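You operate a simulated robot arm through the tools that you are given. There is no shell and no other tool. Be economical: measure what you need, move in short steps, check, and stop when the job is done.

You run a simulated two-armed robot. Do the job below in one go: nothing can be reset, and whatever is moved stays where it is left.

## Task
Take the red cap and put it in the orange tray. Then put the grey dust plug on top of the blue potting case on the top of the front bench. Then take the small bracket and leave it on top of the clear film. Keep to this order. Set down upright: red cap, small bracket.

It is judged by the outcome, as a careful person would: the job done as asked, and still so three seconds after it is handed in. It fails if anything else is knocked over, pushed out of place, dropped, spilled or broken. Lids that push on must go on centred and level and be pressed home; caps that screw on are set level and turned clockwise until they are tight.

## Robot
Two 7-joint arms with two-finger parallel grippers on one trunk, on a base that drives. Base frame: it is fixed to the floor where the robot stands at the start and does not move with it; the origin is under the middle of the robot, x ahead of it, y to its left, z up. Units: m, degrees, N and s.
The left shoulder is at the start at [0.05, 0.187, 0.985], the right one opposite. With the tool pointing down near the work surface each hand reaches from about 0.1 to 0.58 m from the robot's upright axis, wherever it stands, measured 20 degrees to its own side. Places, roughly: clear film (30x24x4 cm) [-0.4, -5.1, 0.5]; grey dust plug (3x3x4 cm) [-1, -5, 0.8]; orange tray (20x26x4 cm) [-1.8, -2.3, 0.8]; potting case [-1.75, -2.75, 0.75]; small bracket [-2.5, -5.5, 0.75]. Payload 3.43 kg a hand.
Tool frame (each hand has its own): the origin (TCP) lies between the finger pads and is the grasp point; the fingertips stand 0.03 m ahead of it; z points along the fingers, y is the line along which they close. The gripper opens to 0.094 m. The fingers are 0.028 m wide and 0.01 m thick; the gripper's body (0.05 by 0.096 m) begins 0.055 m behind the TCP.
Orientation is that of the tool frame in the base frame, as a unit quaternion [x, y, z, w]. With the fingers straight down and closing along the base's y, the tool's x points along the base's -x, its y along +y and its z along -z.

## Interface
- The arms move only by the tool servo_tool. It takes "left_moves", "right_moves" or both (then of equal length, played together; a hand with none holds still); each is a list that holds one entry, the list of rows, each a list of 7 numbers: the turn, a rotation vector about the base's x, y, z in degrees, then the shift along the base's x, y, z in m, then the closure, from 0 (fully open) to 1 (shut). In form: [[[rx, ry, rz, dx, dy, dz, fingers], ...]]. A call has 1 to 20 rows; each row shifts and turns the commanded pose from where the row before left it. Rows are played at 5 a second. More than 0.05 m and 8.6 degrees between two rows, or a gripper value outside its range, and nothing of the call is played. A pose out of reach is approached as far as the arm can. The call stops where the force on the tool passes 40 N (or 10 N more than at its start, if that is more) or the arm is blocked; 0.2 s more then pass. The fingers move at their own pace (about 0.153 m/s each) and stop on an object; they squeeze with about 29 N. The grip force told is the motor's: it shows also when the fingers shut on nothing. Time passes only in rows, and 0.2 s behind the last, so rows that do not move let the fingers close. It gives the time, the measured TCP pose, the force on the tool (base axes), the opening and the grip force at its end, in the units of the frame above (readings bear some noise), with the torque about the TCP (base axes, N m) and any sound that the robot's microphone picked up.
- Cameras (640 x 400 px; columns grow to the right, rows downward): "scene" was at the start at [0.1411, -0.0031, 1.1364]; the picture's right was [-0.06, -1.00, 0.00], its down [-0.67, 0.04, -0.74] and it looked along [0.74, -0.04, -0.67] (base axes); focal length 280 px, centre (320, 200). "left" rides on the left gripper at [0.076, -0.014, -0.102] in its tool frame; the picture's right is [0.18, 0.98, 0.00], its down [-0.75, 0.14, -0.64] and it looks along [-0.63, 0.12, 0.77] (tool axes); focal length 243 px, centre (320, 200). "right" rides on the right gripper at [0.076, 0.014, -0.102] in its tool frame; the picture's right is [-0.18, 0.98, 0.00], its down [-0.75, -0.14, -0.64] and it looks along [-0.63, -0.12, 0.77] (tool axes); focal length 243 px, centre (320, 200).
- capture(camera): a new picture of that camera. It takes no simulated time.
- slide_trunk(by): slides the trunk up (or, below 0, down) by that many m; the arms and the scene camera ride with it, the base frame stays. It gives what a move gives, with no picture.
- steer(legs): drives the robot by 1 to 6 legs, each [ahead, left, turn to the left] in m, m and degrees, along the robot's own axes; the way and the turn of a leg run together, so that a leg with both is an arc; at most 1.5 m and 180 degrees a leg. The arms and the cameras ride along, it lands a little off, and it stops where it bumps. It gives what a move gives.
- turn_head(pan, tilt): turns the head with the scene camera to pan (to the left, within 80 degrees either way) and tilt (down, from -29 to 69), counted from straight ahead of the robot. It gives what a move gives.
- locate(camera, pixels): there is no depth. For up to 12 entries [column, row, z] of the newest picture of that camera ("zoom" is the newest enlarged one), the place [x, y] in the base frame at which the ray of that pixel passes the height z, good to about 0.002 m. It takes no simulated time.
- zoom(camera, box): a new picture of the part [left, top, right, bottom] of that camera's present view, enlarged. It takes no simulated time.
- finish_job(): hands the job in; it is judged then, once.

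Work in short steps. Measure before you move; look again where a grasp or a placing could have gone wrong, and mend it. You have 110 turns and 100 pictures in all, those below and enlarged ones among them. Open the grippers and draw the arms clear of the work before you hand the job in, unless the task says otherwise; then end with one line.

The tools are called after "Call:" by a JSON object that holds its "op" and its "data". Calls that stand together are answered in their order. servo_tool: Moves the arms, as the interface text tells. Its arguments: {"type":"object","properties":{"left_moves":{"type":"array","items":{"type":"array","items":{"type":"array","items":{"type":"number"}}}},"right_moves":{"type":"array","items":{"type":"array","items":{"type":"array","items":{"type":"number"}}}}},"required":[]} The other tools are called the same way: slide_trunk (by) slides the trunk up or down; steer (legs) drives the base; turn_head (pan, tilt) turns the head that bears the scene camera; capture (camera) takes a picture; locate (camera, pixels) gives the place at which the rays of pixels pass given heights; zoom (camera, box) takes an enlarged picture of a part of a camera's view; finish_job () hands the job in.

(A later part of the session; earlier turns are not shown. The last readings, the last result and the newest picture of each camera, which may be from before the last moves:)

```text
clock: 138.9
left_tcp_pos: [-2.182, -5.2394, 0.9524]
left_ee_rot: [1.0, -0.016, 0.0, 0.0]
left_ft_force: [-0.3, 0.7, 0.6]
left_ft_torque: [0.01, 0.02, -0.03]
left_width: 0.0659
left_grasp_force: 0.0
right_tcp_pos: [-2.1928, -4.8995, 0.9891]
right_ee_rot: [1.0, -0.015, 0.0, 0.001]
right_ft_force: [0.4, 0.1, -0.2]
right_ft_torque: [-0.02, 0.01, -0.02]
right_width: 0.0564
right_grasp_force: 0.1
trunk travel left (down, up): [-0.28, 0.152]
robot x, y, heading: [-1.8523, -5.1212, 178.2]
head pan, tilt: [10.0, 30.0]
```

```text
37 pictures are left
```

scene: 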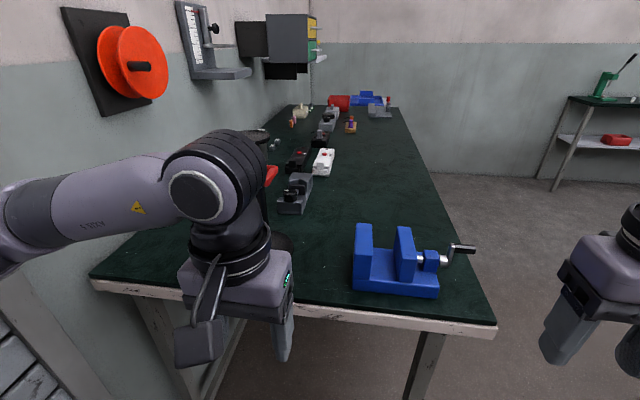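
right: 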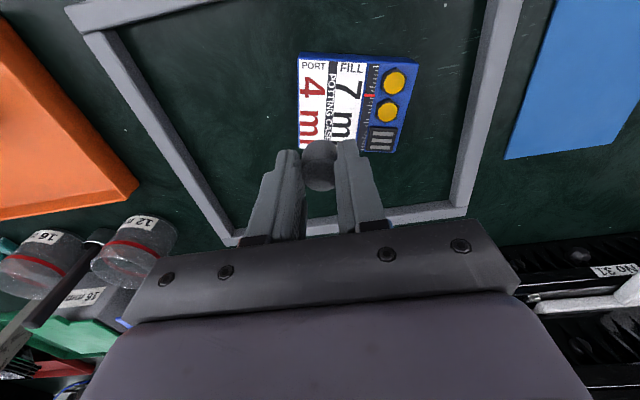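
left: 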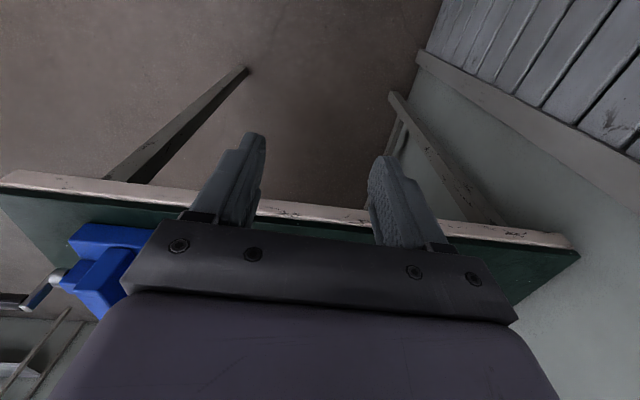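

I shift the robot 0.2 m left so the bench comes between the arms, then look again.

Call:
{"op": "steer", "data": {"legs": [[0, 0.2, 1.8]]}}

Call:
{"op": "capture", "data": {"camera": "scene"}}

```text
clock: 140.5
left_tcp_pos: [-2.171, -5.3153, 0.9515]
left_ee_rot: [1.0, -0.03, 0.004, 0.005]
left_ft_force: [-1.0, 0.5, -0.6]
left_ft_torque: [-0.02, 0.02, 0.0]
left_width: 0.0656
left_grasp_force: 0.1
right_tcp_pos: [-2.1915, -4.9833, 0.9897]
right_ee_rot: [1.0, -0.011, -0.002, 0.005]
right_ft_force: [0.7, 0.6, -0.1]
right_ft_torque: [0.0, 0.03, 0.0]
right_width: 0.0564
right_grasp_force: 0.2
trunk travel left (down, up): [-0.28, 0.152]
robot x, y, heading: [-1.8493, -5.2145, 179.0]
head pan, tilt: [10.0, 30.0]
stopped in leg 1: the robot was blocked; the commanded pose is now the measured one
```

```text
36 pictures are left
```

scene: 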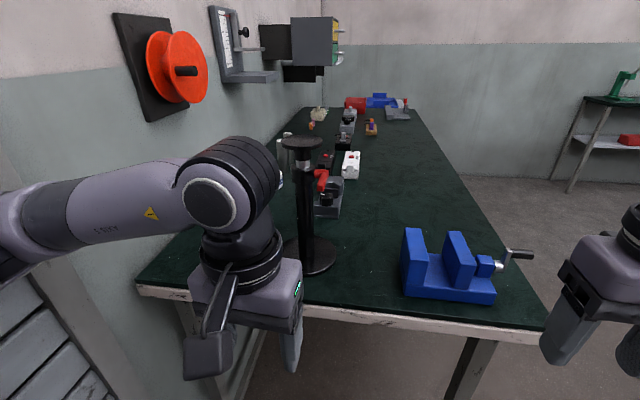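

Something on the left (elbow at the wall) blocked it. I move back right and away, then turn left so the robot faces the bench's corner obliquely.

Call:
{"op": "steer", "data": {"legs": [[0, -0.15, 0], [0.0, 0, 38]]}}

Call:
{"op": "turn_head", "data": {"pan": 0, "tilt": 40}}

Call:
{"op": "capture", "data": {"camera": "scene"}}

```text
clock: 144.2
left_tcp_pos: [-2.0378, -5.3502, 0.9474]
left_ee_rot: [0.955, 0.297, 0.008, -0.003]
left_ft_force: [-0.2, -0.5, 0.0]
left_ft_torque: [-0.01, -0.03, -0.04]
left_width: 0.0655
left_grasp_force: 0.0
right_tcp_pos: [-2.2551, -5.0995, 0.9897]
right_ee_rot: [0.95, 0.313, 0.001, 0.0]
right_ft_force: [-0.8, -1.0, 0.0]
right_ft_torque: [0.0, 0.06, -0.01]
right_width: 0.0564
right_grasp_force: 0.2
trunk travel left (down, up): [-0.28, 0.152]
robot x, y, heading: [-1.8467, -5.0658, -144.0]
head pan, tilt: [10.0, 30.0]
```

```text
clock: 144.9
left_tcp_pos: [-2.0385, -5.3497, 0.9471]
left_ee_rot: [0.955, 0.297, 0.008, -0.004]
left_ft_force: [0.8, -0.1, -1.1]
left_ft_torque: [0.02, 0.02, 0.0]
left_width: 0.0659
left_grasp_force: 0.0
right_tcp_pos: [-2.2558, -5.0994, 0.9904]
right_ee_rot: [0.95, 0.312, 0.0, 0.0]
right_ft_force: [0.2, 1.1, -0.6]
right_ft_torque: [0.01, -0.01, 0.04]
right_width: 0.0564
right_grasp_force: 0.0
trunk travel left (down, up): [-0.28, 0.152]
robot x, y, heading: [-1.8477, -5.0623, -143.6]
head pan, tilt: [0.0, 40.0]
```

```text
35 pictures are left
```

scene: 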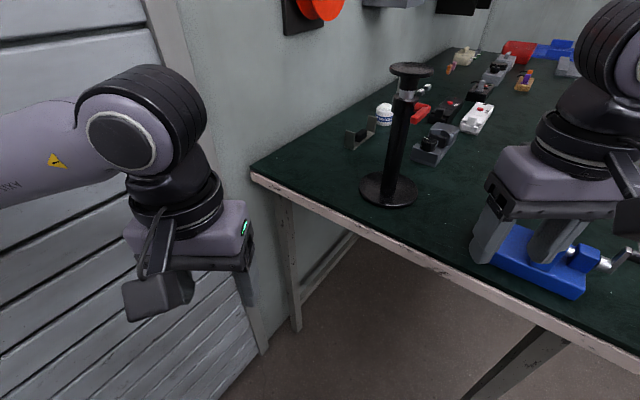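

The bracket, a small U/L-shaped piece, is at (360,135) behind the press stand. I zoom and measure.

Call:
{"op": "zoom", "data": {"camera": "scene", "box": [325, 95, 425, 165]}}

Call:
{"op": "locate", "data": {"camera": "scene", "pixels": [[362, 145, 0.76], [346, 147, 0.76], [376, 136, 0.76], [388, 195, 0.76], [251, 172, 0.76], [450, 248, 0.76], [358, 190, 0.76], [409, 68, 0.95], [409, 68, 1.0], [384, 120, 0.77]]}}

```text
5.71 times, centred on (375, 130) of scene
```

zoom: 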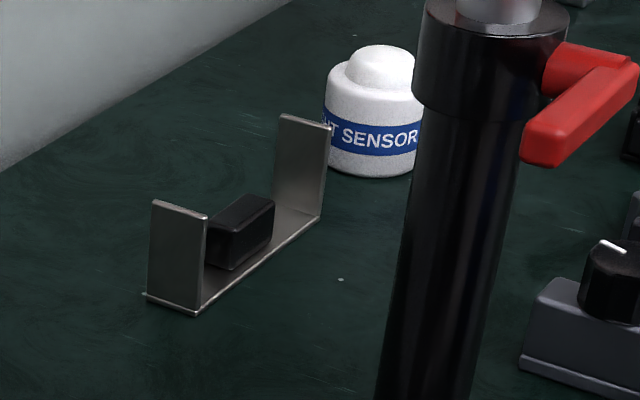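

```text
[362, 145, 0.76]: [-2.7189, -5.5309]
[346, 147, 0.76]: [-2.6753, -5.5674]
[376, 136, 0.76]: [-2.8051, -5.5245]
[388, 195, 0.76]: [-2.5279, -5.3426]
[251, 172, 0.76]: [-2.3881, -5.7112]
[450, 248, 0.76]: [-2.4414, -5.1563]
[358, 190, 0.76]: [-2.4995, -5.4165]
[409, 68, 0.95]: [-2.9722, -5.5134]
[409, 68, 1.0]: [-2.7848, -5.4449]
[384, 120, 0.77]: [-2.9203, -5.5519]
```

I need the bench height; the right camera may see the same features.

Call:
{"op": "capture", "data": {"camera": "right"}}

Call:
{"op": "capture", "data": {"camera": "left"}}

```text
33 pictures are left
```

right: 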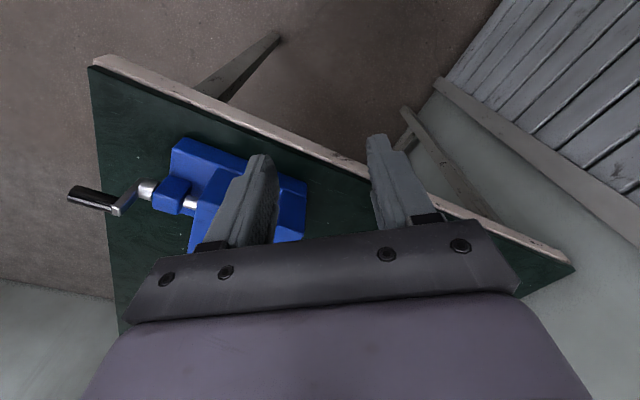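

```text
32 pictures are left
```

left: 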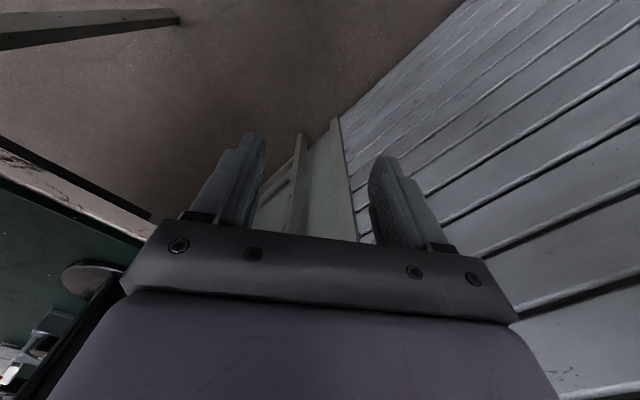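

Call:
{"op": "locate", "data": {"camera": "right", "pixels": [[575, 265, 0.76], [575, 265, 0.8], [575, 265, 0.84], [92, 66, 0.76], [92, 66, 0.8]]}}

Call:
{"op": "locate", "data": {"camera": "scene", "pixels": [[251, 172, 0.76], [251, 172, 0.8], [251, 172, 0.84]]}}

```text
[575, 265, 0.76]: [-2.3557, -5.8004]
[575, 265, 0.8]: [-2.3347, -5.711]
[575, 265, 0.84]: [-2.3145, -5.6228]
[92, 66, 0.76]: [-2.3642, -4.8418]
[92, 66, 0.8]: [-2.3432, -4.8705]
```

```text
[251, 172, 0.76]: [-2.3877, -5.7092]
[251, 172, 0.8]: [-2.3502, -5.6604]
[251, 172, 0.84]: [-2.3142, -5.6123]
```

Triangulation gives this bench's top ≈0.845, so the bracket lies near (-2.58,-5.46) and the press stand near (-2.43,-5.31). I locate bracket features at that height.

Call:
{"op": "locate", "data": {"camera": "scene", "pixels": [[353.1, 149.6, 0.845], [375.4, 133, 0.845], [344.5, 146.5, 0.845], [363, 141.5, 0.845], [388, 188, 0.845], [360, 190, 0.845], [418, 190, 0.845], [384, 122, 0.845], [435, 157, 0.845]]}}

```text
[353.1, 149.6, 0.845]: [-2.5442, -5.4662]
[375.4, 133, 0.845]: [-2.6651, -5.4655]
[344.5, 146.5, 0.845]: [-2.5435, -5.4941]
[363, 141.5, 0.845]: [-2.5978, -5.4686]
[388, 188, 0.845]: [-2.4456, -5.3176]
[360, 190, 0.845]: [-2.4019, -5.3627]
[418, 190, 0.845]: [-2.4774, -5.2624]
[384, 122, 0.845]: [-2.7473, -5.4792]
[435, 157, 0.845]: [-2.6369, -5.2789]
```

Bracket: 12 cm long along x (x -2.544…-2.665), 2.8 cm deep at y≈-5.48, uprights at both ends, black block mid. I'll grip that block from the +y side with the right hand tilted, so it can later go under the shelf. First raise the trunk and move nearer.

Call:
{"op": "slide_trunk", "data": {"by": 0.13}}

Call:
{"op": "steer", "data": {"legs": [[0.156, -0.04, 0]]}}

Call:
{"op": "turn_head", "data": {"pan": 0, "tilt": 42}}

Call:
{"op": "capture", "data": {"camera": "scene"}}

```text
clock: 146.5
left_tcp_pos: [-2.0373, -5.3508, 1.0766]
left_ee_rot: [0.955, 0.298, 0.007, -0.004]
left_ft_force: [0.0, 0.3, 0.8]
left_ft_torque: [0.02, 0.02, -0.02]
left_width: 0.0659
left_grasp_force: 0.0
right_tcp_pos: [-2.2551, -5.099, 1.1197]
right_ee_rot: [0.95, 0.313, 0.001, 0.0]
right_ft_force: [0.0, -0.4, 0.4]
right_ft_torque: [-0.01, 0.01, 0.0]
right_width: 0.0563
right_grasp_force: 0.1
trunk travel left (down, up): [-0.41, 0.022]
robot x, y, heading: [-1.849, -5.0619, -143.8]
head pan, tilt: [0.0, 40.0]
```

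```text
clock: 148.0
left_tcp_pos: [-2.1709, -5.3869, 1.0894]
left_ee_rot: [0.95, 0.313, -0.002, 0.008]
left_ft_force: [0.7, 0.8, -0.7]
left_ft_torque: [0.0, 0.02, 0.03]
left_width: 0.0659
left_grasp_force: 0.0
right_tcp_pos: [-2.3921, -5.1348, 1.1248]
right_ee_rot: [0.947, 0.32, -0.009, 0.012]
right_ft_force: [0.4, 0.7, 0.2]
right_ft_torque: [-0.04, 0.0, 0.0]
right_width: 0.0564
right_grasp_force: 0.1
trunk travel left (down, up): [-0.41, 0.022]
robot x, y, heading: [-1.9931, -5.1147, -142.9]
head pan, tilt: [0.0, 40.0]
stopped in leg 1: the robot was blocked; the commanded pose is now the measured one
```

```text
clock: 148.7
left_tcp_pos: [-2.1699, -5.3872, 1.0877]
left_ee_rot: [0.951, 0.31, -0.003, 0.008]
left_ft_force: [0.6, 0.5, 0.2]
left_ft_torque: [-0.01, 0.0, 0.01]
left_width: 0.0658
left_grasp_force: 0.1
right_tcp_pos: [-2.3886, -5.1342, 1.1257]
right_ee_rot: [0.948, 0.318, -0.011, 0.012]
right_ft_force: [-0.2, -0.3, -0.3]
right_ft_torque: [0.0, -0.02, -0.03]
right_width: 0.0563
right_grasp_force: 0.0
trunk travel left (down, up): [-0.41, 0.022]
robot x, y, heading: [-1.994, -5.1143, -143.0]
head pan, tilt: [0.0, 42.0]
```

```text
31 pictures are left
```

scene: 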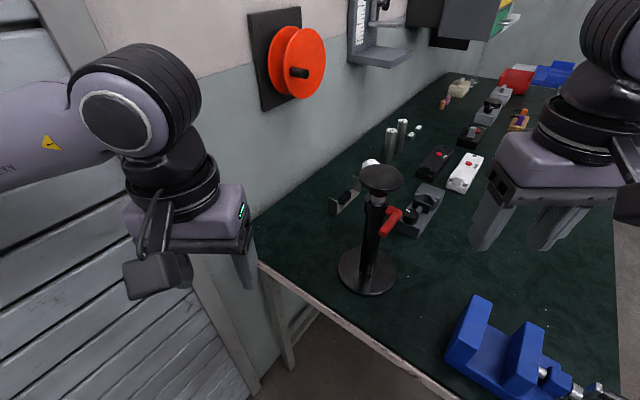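

It was stopped just at the goal by touching something; I back off 3 cm to relieve contact and zoom on the bracket.

Call:
{"op": "steer", "data": {"legs": [[-0.03, 0, 0]]}}

Call:
{"op": "zoom", "data": {"camera": "scene", "box": [310, 140, 450, 240]}}

Call:
{"op": "locate", "data": {"camera": "zoom", "pixels": [[320, 200, 0.845], [160, 300, 0.845], [480, 100, 0.845]]}}

```text
clock: 149.5
left_tcp_pos: [-2.1612, -5.3819, 1.0787]
left_ee_rot: [0.952, 0.305, 0.011, 0.001]
left_ft_force: [-0.2, -0.1, 0.4]
left_ft_torque: [0.01, -0.04, 0.01]
left_width: 0.0657
left_grasp_force: 0.1
right_tcp_pos: [-2.38, -5.1317, 1.1187]
right_ee_rot: [0.949, 0.316, 0.0, 0.006]
right_ft_force: [-0.2, -0.1, 0.1]
right_ft_torque: [-0.02, 0.03, 0.0]
right_width: 0.0565
right_grasp_force: 0.1
trunk travel left (down, up): [-0.41, 0.022]
robot x, y, heading: [-1.9705, -5.1024, -143.3]
head pan, tilt: [0.0, 42.0]
```

```text
4.00 times, centred on (380, 190) of scene
```

zoom: 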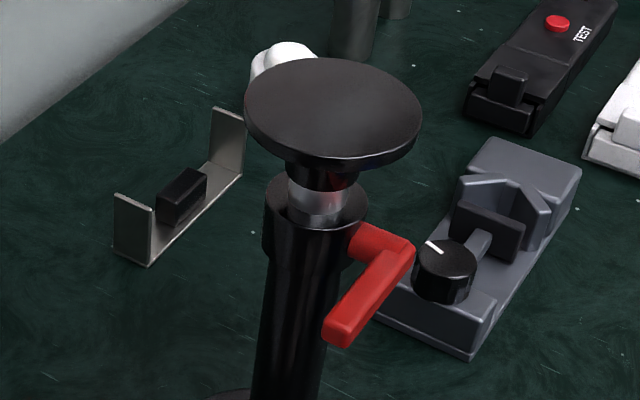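

```text
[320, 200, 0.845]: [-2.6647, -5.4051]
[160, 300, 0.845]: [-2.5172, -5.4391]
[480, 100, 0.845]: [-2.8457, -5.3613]
```

Now I locate bracket corners, block, press disc and jig from this view.

Call:
{"op": "locate", "data": {"camera": "zoom", "pixels": [[148, 266, 0.845], [243, 178, 0.845], [114, 248, 0.845], [178, 226, 0.848], [206, 195, 0.848], [158, 216, 0.848], [178, 203, 0.87], [206, 174, 0.87], [470, 360, 0.845], [375, 320, 0.845], [445, 250, 0.9], [335, 105, 1.09]]}}

```text
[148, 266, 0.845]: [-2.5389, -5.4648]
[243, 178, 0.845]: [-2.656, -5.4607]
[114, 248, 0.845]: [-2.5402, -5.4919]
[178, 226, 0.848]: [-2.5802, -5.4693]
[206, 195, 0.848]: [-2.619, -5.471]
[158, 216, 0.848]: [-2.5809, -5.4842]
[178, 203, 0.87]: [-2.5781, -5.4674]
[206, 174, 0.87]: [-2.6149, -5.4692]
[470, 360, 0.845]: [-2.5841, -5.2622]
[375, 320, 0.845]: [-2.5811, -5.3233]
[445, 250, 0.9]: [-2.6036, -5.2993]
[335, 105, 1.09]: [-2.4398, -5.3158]
```

Bracket centre (-2.598,-5.477); block 3.8 cm (x) × 1.6 cm (y), top z≈0.87. I yaw the right hand so it closes along x, tilt it 35° and bring it to x≈-2.598, staying high.

Call:
{"op": "servo_tool", "data": {"right_moves": [[[0, 0, 7.6, -0.031, 0, 0.0, 0.36], [0, 0, 7.6, -0.031, 0, 0.0, 0.36], [0, 0, 7.6, -0.031, 0, 0, 0.36], [0, 0, 7.6, -0.031, 0, 0, 0.36], [0, 0, 7.6, -0.031, 0, 0, 0.36], [0, 0, 7.6, -0.031, 0, 0, 0.36], [0, 0, 7.6, -0.032, 0, 0, 0.36], [-7, 0, 0, 0, -0.02, 0, 0.36], [-7, 0, 0, 0, -0.02, 0, 0.36], [-7, 0, 0, 0, -0.02, 0, 0.36], [-7, 0, 0, 0, -0.02, 0, 0.36], [-7, 0, 0, 0, -0.02, 0, 0.36], [0, 0, 0, 0, 0, 0, 0.36]]]}}

Call:
{"op": "capture", "data": {"camera": "right"}}

Call:
{"op": "capture", "data": {"camera": "scene"}}

```text
clock: 152.3
left_tcp_pos: [-2.1603, -5.3811, 1.0772]
left_ee_rot: [0.953, 0.303, 0.01, 0.001]
left_ft_force: [0.6, -0.2, -0.2]
left_ft_torque: [0.0, 0.01, 0.01]
left_width: 0.0659
left_grasp_force: 0.1
right_tcp_pos: [-2.5244, -5.2298, 1.1164]
right_ee_rot: [0.771, 0.558, -0.178, 0.25]
right_ft_force: [-0.4, -0.1, 0.2]
right_ft_torque: [-0.04, -0.02, 0.0]
right_width: 0.0604
right_grasp_force: 0.0
right hand out of reach, approached as far as the arm can: row 5, 6, 7
trunk travel left (down, up): [-0.41, 0.022]
robot x, y, heading: [-1.9689, -5.0994, -142.9]
head pan, tilt: [0.0, 42.0]
```

```text
29 pictures are left
```

right: 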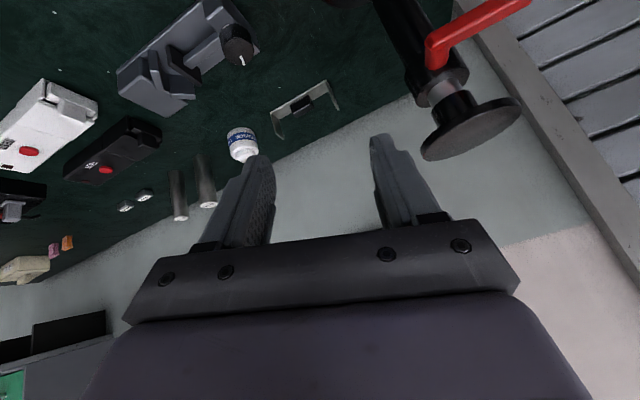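

```text
28 pictures are left
```

scene: 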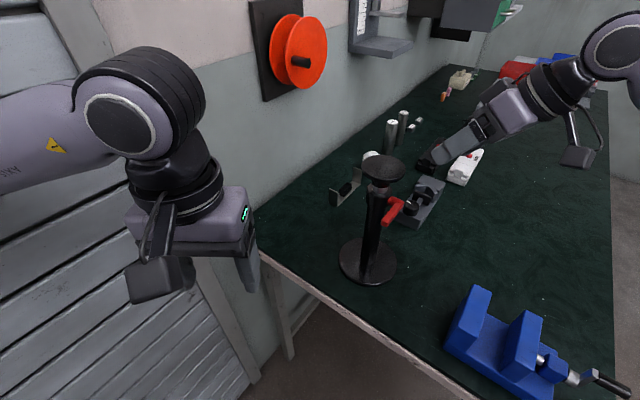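

Tilt is right (35°) but the yaw lacks ~18° and x is short since it was too high. I finish the yaw while lowering, then shift in x.

Call:
{"op": "servo_tool", "data": {"right_moves": [[[0, 3.64, 4.9, 0, 0, -0.04, 0.36], [0, 3.64, 4.9, -0.01, 0, -0.04, 0.36], [0, 3.64, 4.9, -0.02, 0, -0.03, 0.36], [0, 0, 0, -0.022, 0, 0, 0.36], [0, 0, 0, -0.022, 0, 0, 0.36], [0, 0, 0, 0, 0, 0, 0.36]]]}}

```text
clock: 153.7
left_tcp_pos: [-2.1597, -5.3807, 1.0778]
left_ee_rot: [0.953, 0.303, 0.009, 0.001]
left_ft_force: [-0.6, 0.5, -0.7]
left_ft_torque: [0.02, -0.01, -0.03]
left_width: 0.0658
left_grasp_force: 0.0
right_tcp_pos: [-2.4938, -5.1884, 1.104]
right_ee_rot: [0.746, 0.595, -0.213, 0.211]
right_ft_force: [-0.1, 0.0, 1.0]
right_ft_torque: [0.03, 0.0, 0.06]
right_width: 0.0601
right_grasp_force: 0.0
right hand out of reach, approached as far as the arm can: row 1, 2, 3, 4, 5
trunk travel left (down, up): [-0.41, 0.022]
robot x, y, heading: [-1.9717, -5.1024, -142.9]
head pan, tilt: [0.0, 42.0]
```

Reach in that yaw is limited. Better: turn the robot to face -y so the hand's yaw is neutral. I first tuck the right hand (undoing yaw) clear of the press stand.

Call:
{"op": "servo_tool", "data": {"right_moves": [[[0, 0, -7, 0.032, 0.005, 0, 0.36], [0, 0, -7, 0.032, 0.005, 0, 0.36], [0, 0, -7, 0.032, 0.005, 0, 0.36], [0, 0, -7, 0.032, 0.005, 0, 0.36], [0, 0, -7, 0.032, 0.005, 0, 0.36], [0, 0, -7, 0.032, 0.005, 0, 0.36], [0, 0, 0, 0, 0, 0, 0.36]]]}}

```text
clock: 155.3
left_tcp_pos: [-2.159, -5.3805, 1.0783]
left_ee_rot: [0.953, 0.303, 0.009, 0.001]
left_ft_force: [0.7, -0.3, 0.2]
left_ft_torque: [0.0, 0.0, 0.03]
left_width: 0.0658
left_grasp_force: 0.0
right_tcp_pos: [-2.317, -5.1854, 1.1139]
right_ee_rot: [0.905, 0.304, -0.275, 0.116]
right_ft_force: [0.9, 0.1, -0.4]
right_ft_torque: [0.01, 0.02, 0.02]
right_width: 0.0601
right_grasp_force: 0.1
right hand out of reach, approached as far as the arm can: row 5, 6
trunk travel left (down, up): [-0.41, 0.022]
robot x, y, heading: [-1.9719, -5.098, -143.2]
head pan, tilt: [0.0, 42.0]
```

Now back 4 cm and turn left 53° to face -y.

Call:
{"op": "steer", "data": {"legs": [[-0.04, 0, 0], [0, 0, 53]]}}

Call:
{"op": "turn_head", "data": {"pan": -50, "tilt": 42}}

Call:
{"op": "capture", "data": {"camera": "scene"}}

```text
clock: 158.6
left_tcp_pos: [-1.8129, -5.3984, 1.0768]
left_ee_rot: [0.709, 0.705, 0.006, -0.009]
left_ft_force: [0.6, -0.2, 0.4]
left_ft_torque: [-0.01, -0.02, 0.01]
left_width: 0.0659
left_grasp_force: 0.0
right_tcp_pos: [-2.0639, -5.4116, 1.1151]
right_ee_rot: [0.667, 0.684, -0.193, 0.224]
right_ft_force: [-0.3, 0.4, 0.3]
right_ft_torque: [0.01, 0.03, 0.01]
right_width: 0.0603
right_grasp_force: 0.1
trunk travel left (down, up): [-0.41, 0.022]
robot x, y, heading: [-1.9341, -5.0765, -89.2]
head pan, tilt: [0.0, 42.0]
```

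```text
clock: 159.8
left_tcp_pos: [-1.8134, -5.3977, 1.0763]
left_ee_rot: [0.709, 0.705, 0.007, -0.008]
left_ft_force: [-0.7, 0.1, -0.3]
left_ft_torque: [-0.03, -0.02, 0.0]
left_width: 0.0655
left_grasp_force: 0.1
right_tcp_pos: [-2.0652, -5.4118, 1.1157]
right_ee_rot: [0.666, 0.684, -0.194, 0.225]
right_ft_force: [-0.1, 0.5, -0.7]
right_ft_torque: [-0.03, -0.02, 0.01]
right_width: 0.0602
right_grasp_force: 0.0
trunk travel left (down, up): [-0.41, 0.022]
robot x, y, heading: [-1.9375, -5.0789, -89.0]
head pan, tilt: [-50.0, 42.0]
```

```text
27 pictures are left
```

scene: 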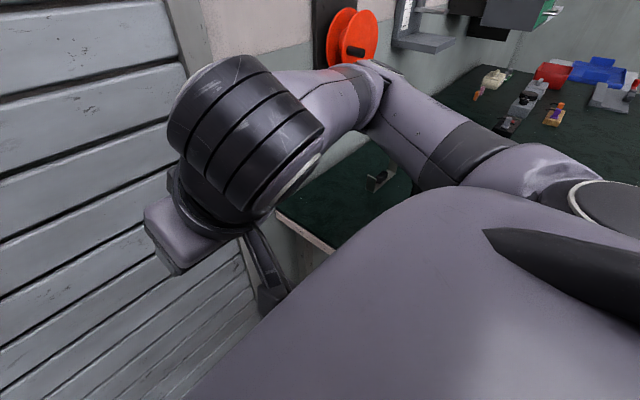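

The right arm's line would run over the press stand. Better plan: the left hand, facing -x, tilted 42° so it passes over the near upright and grips the block's 1.6 cm thickness. I turn back and lower the trunk 8 cm.

Call:
{"op": "steer", "data": {"legs": [[0, 0, -83]]}}

Call:
{"op": "slide_trunk", "data": {"by": -0.08}}

Call:
{"op": "turn_head", "data": {"pan": 0, "tilt": 42}}

Call:
{"op": "capture", "data": {"camera": "scene"}}

```text
clock: 163.8
left_tcp_pos: [-2.2455, -5.2302, 1.0778]
left_ee_rot: [0.999, 0.045, 0.01, -0.002]
left_ft_force: [-0.8, 0.7, -1.1]
left_ft_torque: [-0.01, -0.02, -0.02]
left_width: 0.0658
left_grasp_force: 0.0
right_tcp_pos: [-2.2823, -4.9834, 1.115]
right_ee_rot: [0.953, 0.057, -0.295, 0.036]
right_ft_force: [0.8, -0.8, 0.5]
right_ft_torque: [-0.04, 0.0, -0.01]
right_width: 0.0602
right_grasp_force: 0.1
trunk travel left (down, up): [-0.41, 0.022]
robot x, y, heading: [-1.9392, -5.0763, -173.7]
head pan, tilt: [-50.0, 42.0]
```

```text
clock: 164.9
left_tcp_pos: [-2.2456, -5.2315, 0.9968]
left_ee_rot: [0.999, 0.045, 0.011, -0.002]
left_ft_force: [0.3, 0.2, -0.1]
left_ft_torque: [0.0, -0.01, -0.01]
left_width: 0.0658
left_grasp_force: 0.1
right_tcp_pos: [-2.2822, -4.9823, 1.0361]
right_ee_rot: [0.953, 0.058, -0.294, 0.037]
right_ft_force: [-0.2, -0.6, 1.3]
right_ft_torque: [0.02, 0.03, 0.01]
right_width: 0.0602
right_grasp_force: 0.0
trunk travel left (down, up): [-0.33, 0.102]
robot x, y, heading: [-1.9368, -5.0768, -173.3]
head pan, tilt: [-50.0, 42.0]
```

```text
clock: 166.1
left_tcp_pos: [-2.2449, -5.2306, 0.9971]
left_ee_rot: [0.999, 0.045, 0.011, -0.002]
left_ft_force: [-0.7, -0.3, 1.0]
left_ft_torque: [0.0, -0.01, -0.01]
left_width: 0.0658
left_grasp_force: 0.1
right_tcp_pos: [-2.2823, -4.9834, 1.0359]
right_ee_rot: [0.954, 0.058, -0.294, 0.036]
right_ft_force: [-0.3, -0.1, 0.3]
right_ft_torque: [-0.03, 0.03, -0.01]
right_width: 0.0602
right_grasp_force: 0.0
trunk travel left (down, up): [-0.33, 0.102]
robot x, y, heading: [-1.9333, -5.0786, -173.6]
head pan, tilt: [0.0, 42.0]
```

```text
26 pictures are left
```

scene: 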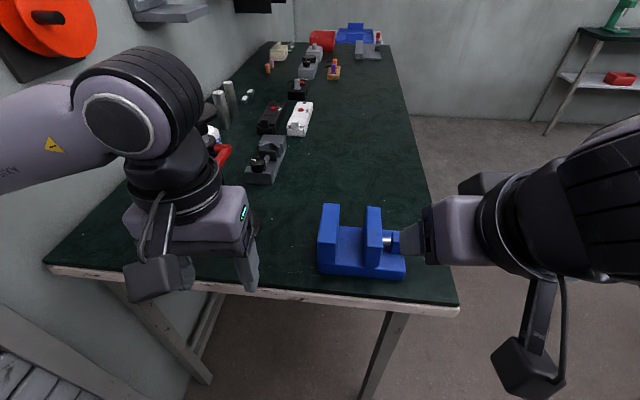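

Left hand is at (-2.245,-5.231,0.997). I move it along -y to y≈-5.477 before the bench's end, square its yaw and tilt it 42°.

Call:
{"op": "servo_tool", "data": {"left_moves": [[[0, 0, -5.2, 0, -0.045, 0.01, 0.47], [0, 0, 0, 0, -0.049, 0, 0.47], [0, 0, 0, 0, -0.049, 0, 0.47], [0, 0, 0, 0, -0.049, 0, 0.47], [0, 0, 0, 0, -0.049, 0, 0.47], [0, 7.2, 0, 0, 0, 0, 0.47], [0, 7.2, 0, -0.01, 0, 0, 0.47], [0, 7.2, 0, -0.01, 0, 0, 0.47], [0, 7.2, 0, -0.01, 0, 0, 0.47], [0, 7.2, 0, -0.01, 0, 0, 0.47], [0, 7.2, 0, -0.01, 0, 0, 0.47], [0, 0, 0, 0, 0, 0, 0.47]]]}}

Call:
{"op": "capture", "data": {"camera": "left"}}

Call:
{"op": "capture", "data": {"camera": "scene"}}

```text
clock: 168.0
left_tcp_pos: [-2.2963, -5.3849, 1.0065]
left_ee_rot: [0.978, -0.071, -0.192, -0.05]
left_ft_force: [0.3, 0.0, 0.2]
left_ft_torque: [0.01, -0.04, 0.01]
left_width: 0.0499
left_grasp_force: 0.1
right_tcp_pos: [-2.2859, -4.9485, 1.0326]
right_ee_rot: [0.954, 0.043, -0.293, 0.047]
right_ft_force: [0.0, 0.3, -0.3]
right_ft_torque: [-0.01, -0.02, -0.03]
right_width: 0.0601
right_grasp_force: 0.1
trunk travel left (down, up): [-0.33, 0.102]
robot x, y, heading: [-1.9401, -5.0726, -174.7]
head pan, tilt: [0.0, 42.0]
stopped in row 9 (left hand): the arm was blocked; the commanded pose is now the measured one
```

```text
25 pictures are left
```

left: 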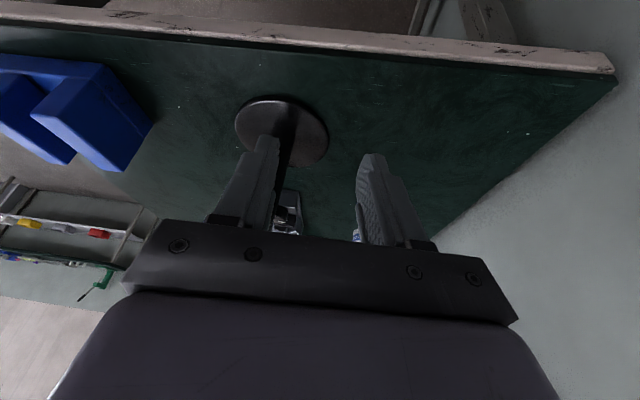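

```text
24 pictures are left
```

scene: 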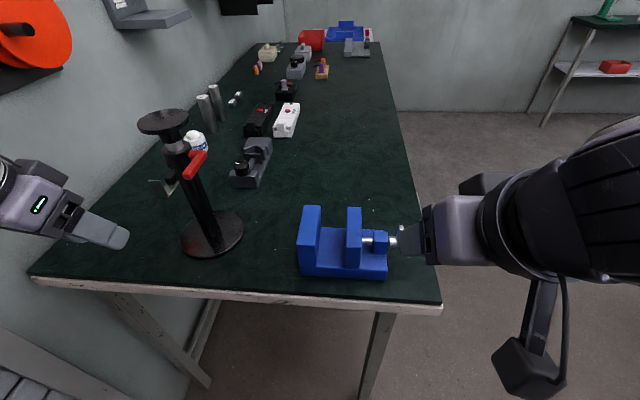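

The left elbow evidently touched the wall. I ease the hand +y, shift the robot 5 cm away from the wall and turn it slightly left.

Call:
{"op": "servo_tool", "data": {"left_moves": [[[0, 0, 0, 0, 0.03, 0, 0.47], [0, 0, 0, 0, 0.03, 0, 0.47]]]}}

Call:
{"op": "steer", "data": {"legs": [[0, -0.06, 0], [0, 0, 9]]}}

```text
clock: 168.6
left_tcp_pos: [-2.2785, -5.3467, 1.0029]
left_ee_rot: [0.977, -0.058, -0.199, -0.052]
left_ft_force: [0.6, -0.5, -0.4]
left_ft_torque: [0.02, 0.0, 0.03]
left_width: 0.0496
left_grasp_force: 0.0
right_tcp_pos: [-2.2746, -4.9678, 1.0353]
right_ee_rot: [0.952, 0.051, -0.299, 0.042]
right_ft_force: [-0.6, 0.2, 0.0]
right_ft_torque: [0.06, -0.02, 0.03]
right_width: 0.06
right_grasp_force: 0.0
trunk travel left (down, up): [-0.33, 0.102]
robot x, y, heading: [-1.9365, -5.0745, -173.9]
head pan, tilt: [0.0, 42.0]
```

```text
clock: 170.5
left_tcp_pos: [-2.2474, -5.3436, 0.9978]
left_ee_rot: [0.979, 0.013, -0.199, -0.047]
left_ft_force: [-0.3, -0.2, 0.2]
left_ft_torque: [0.0, 0.0, 0.02]
left_width: 0.0499
left_grasp_force: 0.1
right_tcp_pos: [-2.2992, -4.9712, 1.0356]
right_ee_rot: [0.947, 0.124, -0.292, 0.056]
right_ft_force: [-0.9, 0.2, 0.6]
right_ft_torque: [0.0, 0.02, -0.02]
right_width: 0.0603
right_grasp_force: 0.0
trunk travel left (down, up): [-0.33, 0.102]
robot x, y, heading: [-1.946, -5.0101, -165.5]
head pan, tilt: [0.0, 42.0]
```

I level the roll (−5.6°), complete the tilt to 42° and advance diagonally between the press and wall.

Call:
{"op": "servo_tool", "data": {"left_moves": [[[-5.6, 0, 0, -0.02, -0.035, 0, 0.47], [0, 6.4, 0, -0.025, -0.035, 0, 0.47], [0, 6.3, 0, -0.03, -0.032, 0, 0.47], [0, 6.3, 0, -0.03, -0.031, 0, 0.47], [0, 0, 0, 0, 0, 0, 0.47]]]}}

Call:
{"op": "capture", "data": {"camera": "left"}}

Call:
{"op": "capture", "data": {"camera": "scene"}}

```text
clock: 171.7
left_tcp_pos: [-2.3497, -5.4777, 0.9975]
left_ee_rot: [0.933, 0.005, -0.36, 0.002]
left_ft_force: [-0.5, -0.4, 0.0]
left_ft_torque: [0.0, -0.03, -0.01]
left_width: 0.05
left_grasp_force: 0.0
right_tcp_pos: [-2.2992, -4.9707, 1.0349]
right_ee_rot: [0.947, 0.125, -0.291, 0.056]
right_ft_force: [0.5, -0.5, -0.6]
right_ft_torque: [-0.01, -0.03, 0.0]
right_width: 0.0603
right_grasp_force: 0.2
trunk travel left (down, up): [-0.33, 0.102]
robot x, y, heading: [-1.9442, -5.0148, -165.3]
head pan, tilt: [0.0, 42.0]
```

```text
23 pictures are left
```

left: 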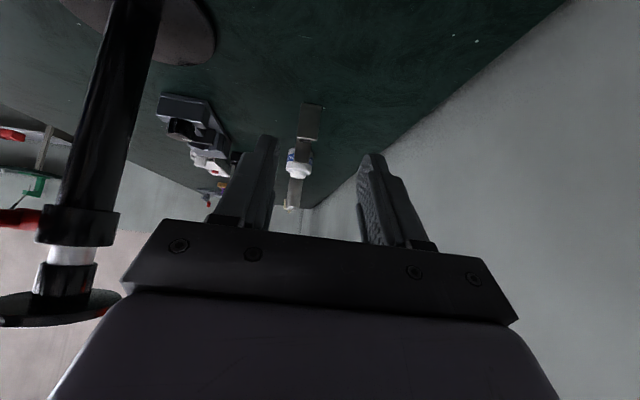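

```text
22 pictures are left
```

scene: 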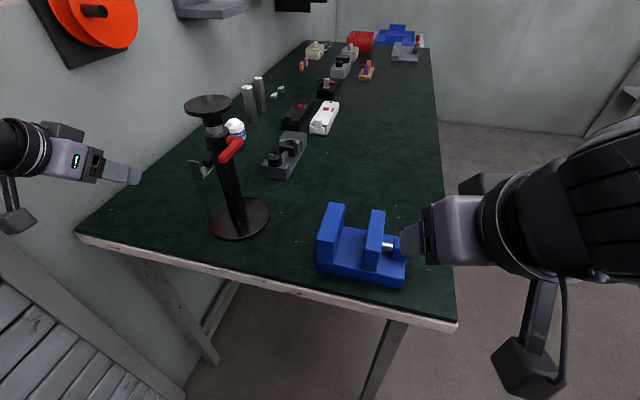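

Clear and unblocked; tilt 42°. The bracket is at left (308,120). Zoom to refine its y.

Call:
{"op": "zoom", "data": {"camera": "left", "box": [270, 85, 350, 215]}}

Call:
{"op": "locate", "data": {"camera": "zoom", "pixels": [[320, 200, 0.845], [320, 100, 0.845], [420, 100, 0.845]]}}

```text
3.08 times, centred on (310, 150) of left
```

zoom: 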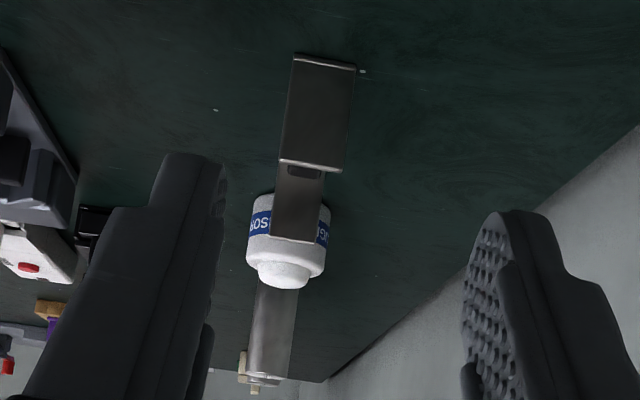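

```text
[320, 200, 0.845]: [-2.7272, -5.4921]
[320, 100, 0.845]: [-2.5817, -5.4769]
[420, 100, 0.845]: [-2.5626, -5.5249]
```

Call:
{"op": "locate", "data": {"camera": "zoom", "pixels": [[293, 55, 0.845], [356, 66, 0.845], [279, 160, 0.895], [341, 172, 0.895], [279, 160, 0.885], [279, 160, 0.9], [272, 238, 0.895], [313, 243, 0.895]]}}

```text
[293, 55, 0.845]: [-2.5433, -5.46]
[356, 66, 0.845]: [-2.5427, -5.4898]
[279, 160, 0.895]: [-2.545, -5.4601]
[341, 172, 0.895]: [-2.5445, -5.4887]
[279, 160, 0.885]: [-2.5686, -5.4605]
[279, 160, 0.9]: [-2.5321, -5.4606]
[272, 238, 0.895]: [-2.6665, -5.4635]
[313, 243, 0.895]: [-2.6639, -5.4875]
```

Bracket: y centre -5.475, near upright x -2.543 with top z 0.896, centre x≈-2.600. I move the hand above it.

Call:
{"op": "servo_tool", "data": {"left_moves": [[[0, 0, 0, -0.045, 0.001, 0, 0.47], [0, 0, 0, -0.045, 0.001, 0, 0.47], [0, 0, 0, -0.045, 0.001, 0, 0.47], [0, 0, 0, -0.045, 0, 0, 0.47], [0, 0, 0, -0.03, 0, -0.03, 0.47], [0, 0, 0, 0, 0, 0, 0.47]]]}}

Call:
{"op": "capture", "data": {"camera": "left"}}

```text
clock: 173.1
left_tcp_pos: [-2.5617, -5.4744, 0.9668]
left_ee_rot: [0.933, 0.007, -0.36, 0.002]
left_ft_force: [0.3, -0.4, 0.0]
left_ft_torque: [0.02, 0.02, 0.03]
left_width: 0.0499
left_grasp_force: 0.0
right_tcp_pos: [-2.3, -4.9728, 1.0348]
right_ee_rot: [0.947, 0.126, -0.291, 0.057]
right_ft_force: [0.4, 0.0, -0.2]
right_ft_torque: [0.01, 0.02, -0.01]
right_width: 0.0602
right_grasp_force: 0.0
trunk travel left (down, up): [-0.33, 0.102]
robot x, y, heading: [-1.9437, -5.0167, -165.3]
head pan, tilt: [0.0, 42.0]
```

```text
20 pictures are left
```

left: 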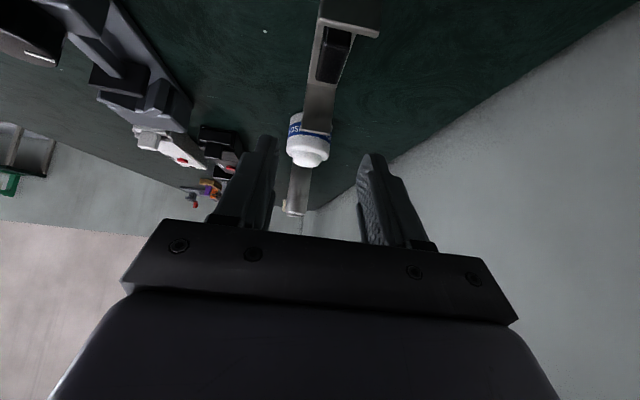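

Call:
{"op": "locate", "data": {"camera": "left", "pixels": [[335, 55, 0.87], [325, 27, 0.87], [353, 33, 0.87], [317, 80, 0.87], [340, 84, 0.87], [303, 132, 0.897], [331, 137, 0.897]]}}

```text
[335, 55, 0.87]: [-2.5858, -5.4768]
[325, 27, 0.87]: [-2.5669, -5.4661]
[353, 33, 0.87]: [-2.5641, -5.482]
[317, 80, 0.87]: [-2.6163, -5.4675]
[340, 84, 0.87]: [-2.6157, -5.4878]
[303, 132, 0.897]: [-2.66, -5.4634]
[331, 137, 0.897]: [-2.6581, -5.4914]
```

Block confirmed at about (-2.597,-5.476). I descend to TCP (-2.580,-5.476,0.882) and check.

Call:
{"op": "servo_tool", "data": {"left_moves": [[[0, 0, 0, -0.004, -0.0015, -0.03, 0.47], [0, 0, 0, -0.005, 0, -0.025, 0.47], [0, 0, 0, -0.005, 0, -0.018, 0.47], [0, 0, 0, -0.004, 0, -0.012, 0.47], [0, 0, 0, 0, 0, 0, 0.47]]]}}

Call:
{"op": "capture", "data": {"camera": "left"}}

```text
clock: 174.3
left_tcp_pos: [-2.5619, -5.4733, 0.9561]
left_ee_rot: [0.933, 0.005, -0.359, 0.001]
left_ft_force: [-0.1, 0.5, -0.5]
left_ft_torque: [0.0, 0.01, 0.0]
left_width: 0.0498
left_grasp_force: 0.0
left hand out of reach, approached as far as the arm can: row 1, 2, 3, 4
right_tcp_pos: [-2.3001, -4.9705, 1.0356]
right_ee_rot: [0.947, 0.124, -0.29, 0.056]
right_ft_force: [-0.3, 0.3, 0.1]
right_ft_torque: [0.0, -0.01, 0.03]
right_width: 0.0601
right_grasp_force: 0.0
trunk travel left (down, up): [-0.33, 0.102]
robot x, y, heading: [-1.942, -5.0159, -165.2]
head pan, tilt: [0.0, 42.0]
```

```text
19 pictures are left
```

left: 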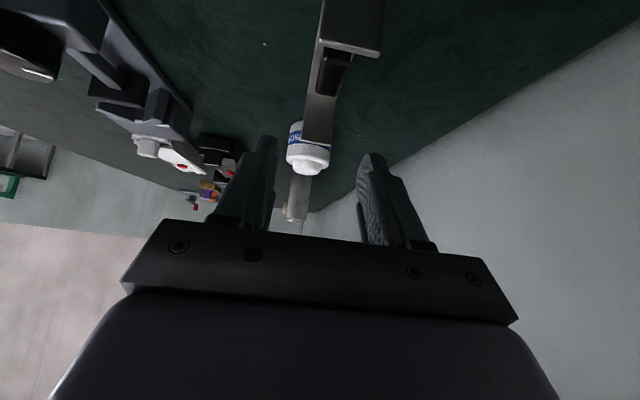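

Too far at this height; lowering the trunk will bring the whole arm down instead. First I raise the right hand away from the vise.

Call:
{"op": "servo_tool", "data": {"right_moves": [[[0, 0, 0, 0.03, 0.01, 0.02, 0.36], [0, 0, 0, 0.03, 0.01, 0.02, 0.36], [0, 0, 0, 0.03, 0.01, 0.02, 0.36], [0, 0, 0, 0, 0, 0.03, 0.36]]]}}

Call:
{"op": "steer", "data": {"legs": [[0.02, 0, 0]]}}

```text
clock: 174.9
left_tcp_pos: [-2.5614, -5.4737, 0.9561]
left_ee_rot: [0.933, 0.005, -0.359, 0.001]
left_ft_force: [-0.7, -0.1, 0.3]
left_ft_torque: [0.01, -0.02, 0.0]
left_width: 0.05
left_grasp_force: 0.0
right_tcp_pos: [-2.2608, -4.9669, 1.0907]
right_ee_rot: [0.945, 0.115, -0.301, 0.052]
right_ft_force: [-3.2, -0.9, 1.9]
right_ft_torque: [0.09, -0.32, -0.1]
right_width: 0.0601
right_grasp_force: 0.1
right hand out of reach, approached as far as the arm can: row 1, 2, 3
trunk travel left (down, up): [-0.33, 0.102]
robot x, y, heading: [-1.9447, -5.0139, -165.2]
head pan, tilt: [0.0, 42.0]
stopped in row 3 (right hand): the force on the tool passed its limit at 128 N (the readings are from after the stop); the commanded pose is now the measured one
```

```text
clock: 175.7
left_tcp_pos: [-2.5811, -5.4786, 0.9557]
left_ee_rot: [0.933, 0.005, -0.359, 0.002]
left_ft_force: [-0.6, 0.4, 0.2]
left_ft_torque: [0.02, -0.02, -0.01]
left_width: 0.0501
left_grasp_force: 0.0
right_tcp_pos: [-2.2798, -4.971, 1.09]
right_ee_rot: [0.946, 0.115, -0.299, 0.051]
right_ft_force: [-5.4, -3.5, 0.6]
right_ft_torque: [0.12, -0.31, -0.36]
right_width: 0.0602
right_grasp_force: 0.0
trunk travel left (down, up): [-0.33, 0.102]
robot x, y, heading: [-1.9644, -5.0177, -165.3]
head pan, tilt: [0.0, 42.0]
```

The right tool met a force, perhaps against the robot's own body. I look.

Call:
{"op": "turn_head", "data": {"pan": -25, "tilt": 50}}

Call:
{"op": "capture", "data": {"camera": "scene"}}

```text
clock: 176.6
left_tcp_pos: [-2.5811, -5.4776, 0.9554]
left_ee_rot: [0.933, 0.006, -0.359, 0.002]
left_ft_force: [0.7, 0.0, 0.4]
left_ft_torque: [-0.02, 0.02, 0.0]
left_width: 0.0498
left_grasp_force: 0.0
right_tcp_pos: [-2.2803, -4.971, 1.0906]
right_ee_rot: [0.945, 0.115, -0.301, 0.051]
right_ft_force: [-2.5, -1.6, -1.5]
right_ft_torque: [0.03, 0.03, -0.06]
right_width: 0.06
right_grasp_force: 0.0
trunk travel left (down, up): [-0.33, 0.102]
robot x, y, heading: [-1.9662, -5.0214, -165.3]
head pan, tilt: [-25.0, 50.0]
```

```text
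18 pictures are left
```

scene: 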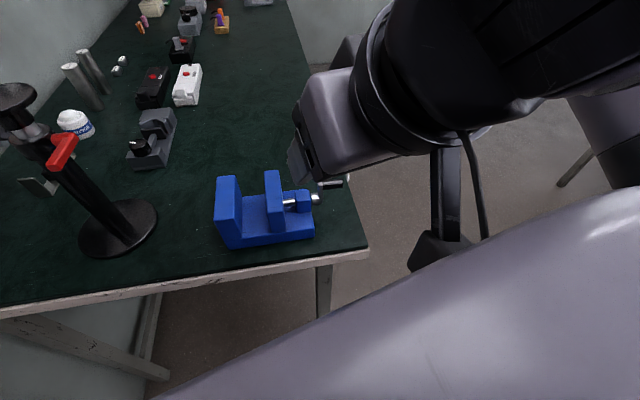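

It was only the gripper camera near the robot's own shoulder; the vise is untouched. The left hand is now right above the block, so I lower the trunk 6 cm.

Call:
{"op": "slide_trunk", "data": {"by": -0.06}}

Call:
{"op": "capture", "data": {"camera": "left"}}

```text
clock: 177.6
left_tcp_pos: [-2.5813, -5.4787, 0.8969]
left_ee_rot: [0.933, 0.006, -0.359, 0.001]
left_ft_force: [0.1, 0.3, 0.5]
left_ft_torque: [-0.01, -0.03, 0.01]
left_width: 0.0499
left_grasp_force: 0.1
right_tcp_pos: [-2.2803, -4.9718, 1.0299]
right_ee_rot: [0.945, 0.115, -0.301, 0.051]
right_ft_force: [-2.7, 0.3, 0.9]
right_ft_torque: [-0.01, -0.18, 0.02]
right_width: 0.0604
right_grasp_force: 0.0
trunk travel left (down, up): [-0.27, 0.162]
robot x, y, heading: [-1.9642, -5.0183, -165.2]
head pan, tilt: [-25.0, 50.0]
```

```text
17 pictures are left
```

left: 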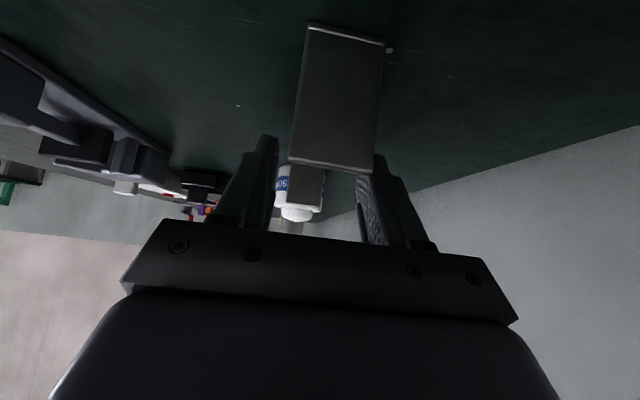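

Call:
{"op": "locate", "data": {"camera": "left", "pixels": [[290, 163, 0.896], [372, 172, 0.896], [308, 24, 0.845], [384, 43, 0.845]]}}

```text
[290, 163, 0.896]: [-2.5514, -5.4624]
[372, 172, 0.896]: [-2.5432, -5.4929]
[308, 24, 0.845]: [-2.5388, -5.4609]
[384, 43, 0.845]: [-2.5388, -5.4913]
```

Bracket centre y ≈-5.4765; I shift +2 mm and lower the trunk another 1.5 cm.

Call:
{"op": "servo_tool", "data": {"left_moves": [[[0, 0, 0, 0, 0.002, 0, 0.47], [0, 0, 0, 0, 0, 0, 0.47]]]}}

Call:
{"op": "slide_trunk", "data": {"by": -0.015}}

```text
clock: 178.2
left_tcp_pos: [-2.5829, -5.475, 0.8967]
left_ee_rot: [0.933, 0.006, -0.36, 0.002]
left_ft_force: [0.0, 0.6, -0.7]
left_ft_torque: [-0.01, 0.0, 0.01]
left_width: 0.0497
left_grasp_force: 0.1
right_tcp_pos: [-2.2809, -4.9714, 1.0311]
right_ee_rot: [0.945, 0.115, -0.301, 0.052]
right_ft_force: [-3.6, -0.4, 1.4]
right_ft_torque: [0.07, -0.37, 0.01]
right_width: 0.0603
right_grasp_force: 0.1
trunk travel left (down, up): [-0.27, 0.162]
robot x, y, heading: [-1.9669, -5.0179, -165.2]
head pan, tilt: [-25.0, 50.0]
```

```text
clock: 178.8
left_tcp_pos: [-2.5824, -5.4758, 0.8828]
left_ee_rot: [0.932, 0.006, -0.361, 0.001]
left_ft_force: [-0.8, -0.2, 1.0]
left_ft_torque: [-0.01, 0.04, 0.02]
left_width: 0.0499
left_grasp_force: 0.1
right_tcp_pos: [-2.2803, -4.9717, 1.0163]
right_ee_rot: [0.946, 0.115, -0.3, 0.052]
right_ft_force: [-3.9, -0.7, 0.9]
right_ft_torque: [0.09, -0.28, -0.08]
right_width: 0.0601
right_grasp_force: 0.2
trunk travel left (down, up): [-0.255, 0.177]
robot x, y, heading: [-1.9642, -5.0187, -165.1]
head pan, tilt: [-25.0, 50.0]
```

At (-2.582,-5.476,0.883), no contact forces. I close on the block.

Call:
{"op": "servo_tool", "data": {"left_moves": [[[0, 0, 0, 0, 0, 0, 0.7], [0, 0, 0, 0, 0, 0, 0.85], [0, 0, 0, 0, 0, 0, 1], [0, 0, 0, 0, 0, 0, 1], [0, 0, 0, 0, 0, 0, 1]]]}}

```text
clock: 180.0
left_tcp_pos: [-2.5822, -5.4768, 0.8814]
left_ee_rot: [0.933, 0.006, -0.36, 0.001]
left_ft_force: [0.7, 0.7, 3.6]
left_ft_torque: [0.02, -0.07, -0.01]
left_width: 0.0271
left_grasp_force: 28.8
right_tcp_pos: [-2.28, -4.9705, 1.0167]
right_ee_rot: [0.945, 0.114, -0.302, 0.051]
right_ft_force: [-3.0, -1.6, 0.1]
right_ft_torque: [0.04, -0.12, -0.14]
right_width: 0.0602
right_grasp_force: 0.0
trunk travel left (down, up): [-0.255, 0.177]
robot x, y, heading: [-1.9628, -5.0198, -165.1]
head pan, tilt: [-25.0, 50.0]
```

Width 27 mm means the fingers hold the strip's edges, not the block. I reopen, raise 5 mm and close again.

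Call:
{"op": "servo_tool", "data": {"left_moves": [[[0, 0, 0, 0, 0, 0, 0.6], [0, 0, 0, 0, 0, 0, 0.47], [0, 0, 0, 0, 0, 0.006, 0.47], [0, 0, 0, 0, 0, 0, 0.47], [0, 0, 0, 0, 0, 0, 0.8], [0, 0, 0, 0, 0, 0, 1], [0, 0, 0, 0, 0, 0, 1], [0, 0, 0, 0, 0, 0, 1]]]}}

Call:
{"op": "capture", "data": {"camera": "left"}}

```text
clock: 181.8
left_tcp_pos: [-2.5825, -5.4768, 0.887]
left_ee_rot: [0.933, 0.005, -0.359, 0.001]
left_ft_force: [-0.7, 0.6, 0.3]
left_ft_torque: [0.01, -0.02, 0.08]
left_width: 0.0175
left_grasp_force: 28.9
right_tcp_pos: [-2.2797, -4.9704, 1.0151]
right_ee_rot: [0.945, 0.115, -0.301, 0.051]
right_ft_force: [-4.9, -0.4, 0.6]
right_ft_torque: [0.04, -0.17, 0.0]
right_width: 0.0602
right_grasp_force: 0.2
trunk travel left (down, up): [-0.255, 0.177]
robot x, y, heading: [-1.966, -5.0197, -165.3]
head pan, tilt: [-25.0, 50.0]
```

```text
16 pictures are left
```

left: 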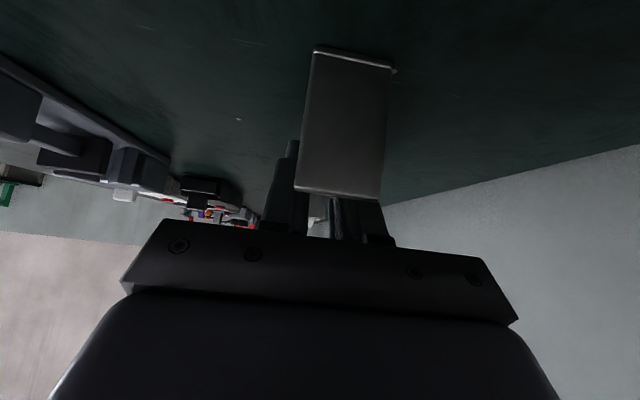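

Now 17.5 mm: the block is gripped. I lift straight up with the trunk and check.

Call:
{"op": "slide_trunk", "data": {"by": 0.1}}

Call:
{"op": "capture", "data": {"camera": "left"}}

```text
clock: 183.2
left_tcp_pos: [-2.5822, -5.4757, 0.9871]
left_ee_rot: [0.933, 0.006, -0.36, 0.001]
left_ft_force: [-0.6, -0.8, -1.2]
left_ft_torque: [-0.01, -0.02, 0.01]
left_width: 0.0176
left_grasp_force: 29.6
right_tcp_pos: [-2.2812, -4.9707, 1.1156]
right_ee_rot: [0.945, 0.116, -0.301, 0.052]
right_ft_force: [-4.3, -1.3, -0.4]
right_ft_torque: [0.02, -0.06, -0.13]
right_width: 0.0602
right_grasp_force: 0.0
trunk travel left (down, up): [-0.355, 0.077]
robot x, y, heading: [-1.9609, -5.0187, -165.5]
head pan, tilt: [-25.0, 50.0]
```

```text
15 pictures are left
```

left: 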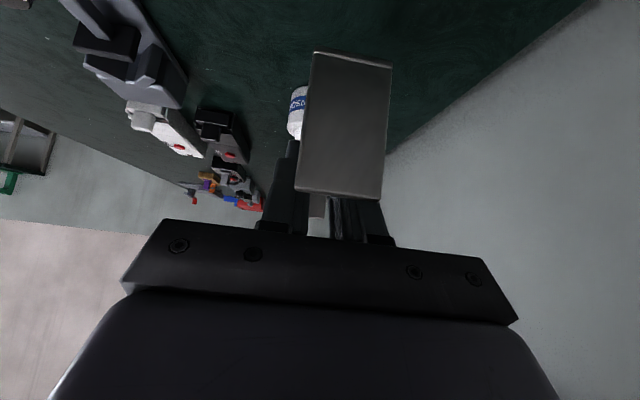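

The bracket is held as before. I drive straight +x by 0.2 m (in the gap between press and wall), then draw the hand back.

Call:
{"op": "steer", "data": {"legs": [[-0.193, 0.05, 0]]}}

Call:
{"op": "servo_tool", "data": {"left_moves": [[[0, 0, 0, 0.035, 0, 0, 1], [0, 0, 0, 0.035, 0, 0, 1], [0, 0, 0, 0.035, 0.005, 0, 1], [0, 0, 0, 0.03, 0.02, 0, 1]]]}}

Call:
{"op": "slide_trunk", "data": {"by": 0.07}}

```text
clock: 184.7
left_tcp_pos: [-2.4216, -5.4783, 0.986]
left_ee_rot: [0.933, 0.006, -0.359, 0.002]
left_ft_force: [0.0, 0.4, -1.5]
left_ft_torque: [0.01, -0.01, -0.01]
left_width: 0.0176
left_grasp_force: 29.1
right_tcp_pos: [-2.1189, -4.9703, 1.116]
right_ee_rot: [0.945, 0.116, -0.301, 0.051]
right_ft_force: [-0.9, -0.1, -0.1]
right_ft_torque: [-0.03, 0.01, 0.0]
right_width: 0.0603
right_grasp_force: 0.2
trunk travel left (down, up): [-0.355, 0.077]
robot x, y, heading: [-1.8032, -5.0198, -165.4]
head pan, tilt: [-25.0, 50.0]
stopped in leg 1: the robot was blocked; the commanded pose is now the measured one
```

```text
clock: 185.7
left_tcp_pos: [-2.2844, -5.4518, 0.9887]
left_ee_rot: [0.933, 0.007, -0.36, 0.002]
left_ft_force: [-0.4, 0.3, -1.8]
left_ft_torque: [0.03, -0.01, 0.01]
left_width: 0.0178
left_grasp_force: 29.2
right_tcp_pos: [-2.1197, -4.9702, 1.1173]
right_ee_rot: [0.945, 0.115, -0.302, 0.052]
right_ft_force: [-1.0, 0.3, -0.7]
right_ft_torque: [0.0, 0.0, 0.04]
right_width: 0.0603
right_grasp_force: 0.2
trunk travel left (down, up): [-0.355, 0.077]
robot x, y, heading: [-1.8037, -5.0182, -165.4]
head pan, tilt: [-25.0, 50.0]
```

```text
clock: 186.8
left_tcp_pos: [-2.2847, -5.4525, 1.0575]
left_ee_rot: [0.933, 0.006, -0.36, 0.002]
left_ft_force: [0.4, 0.8, -0.7]
left_ft_torque: [-0.02, -0.03, -0.01]
left_width: 0.0175
left_grasp_force: 29.1
right_tcp_pos: [-2.1189, -4.9706, 1.1857]
right_ee_rot: [0.945, 0.115, -0.301, 0.051]
right_ft_force: [-0.5, -0.3, -0.4]
right_ft_torque: [-0.02, 0.12, -0.04]
right_width: 0.0602
right_grasp_force: 0.0
trunk travel left (down, up): [-0.425, 0.007]
robot x, y, heading: [-1.8021, -5.0178, -165.3]
head pan, tilt: [-25.0, 50.0]
```

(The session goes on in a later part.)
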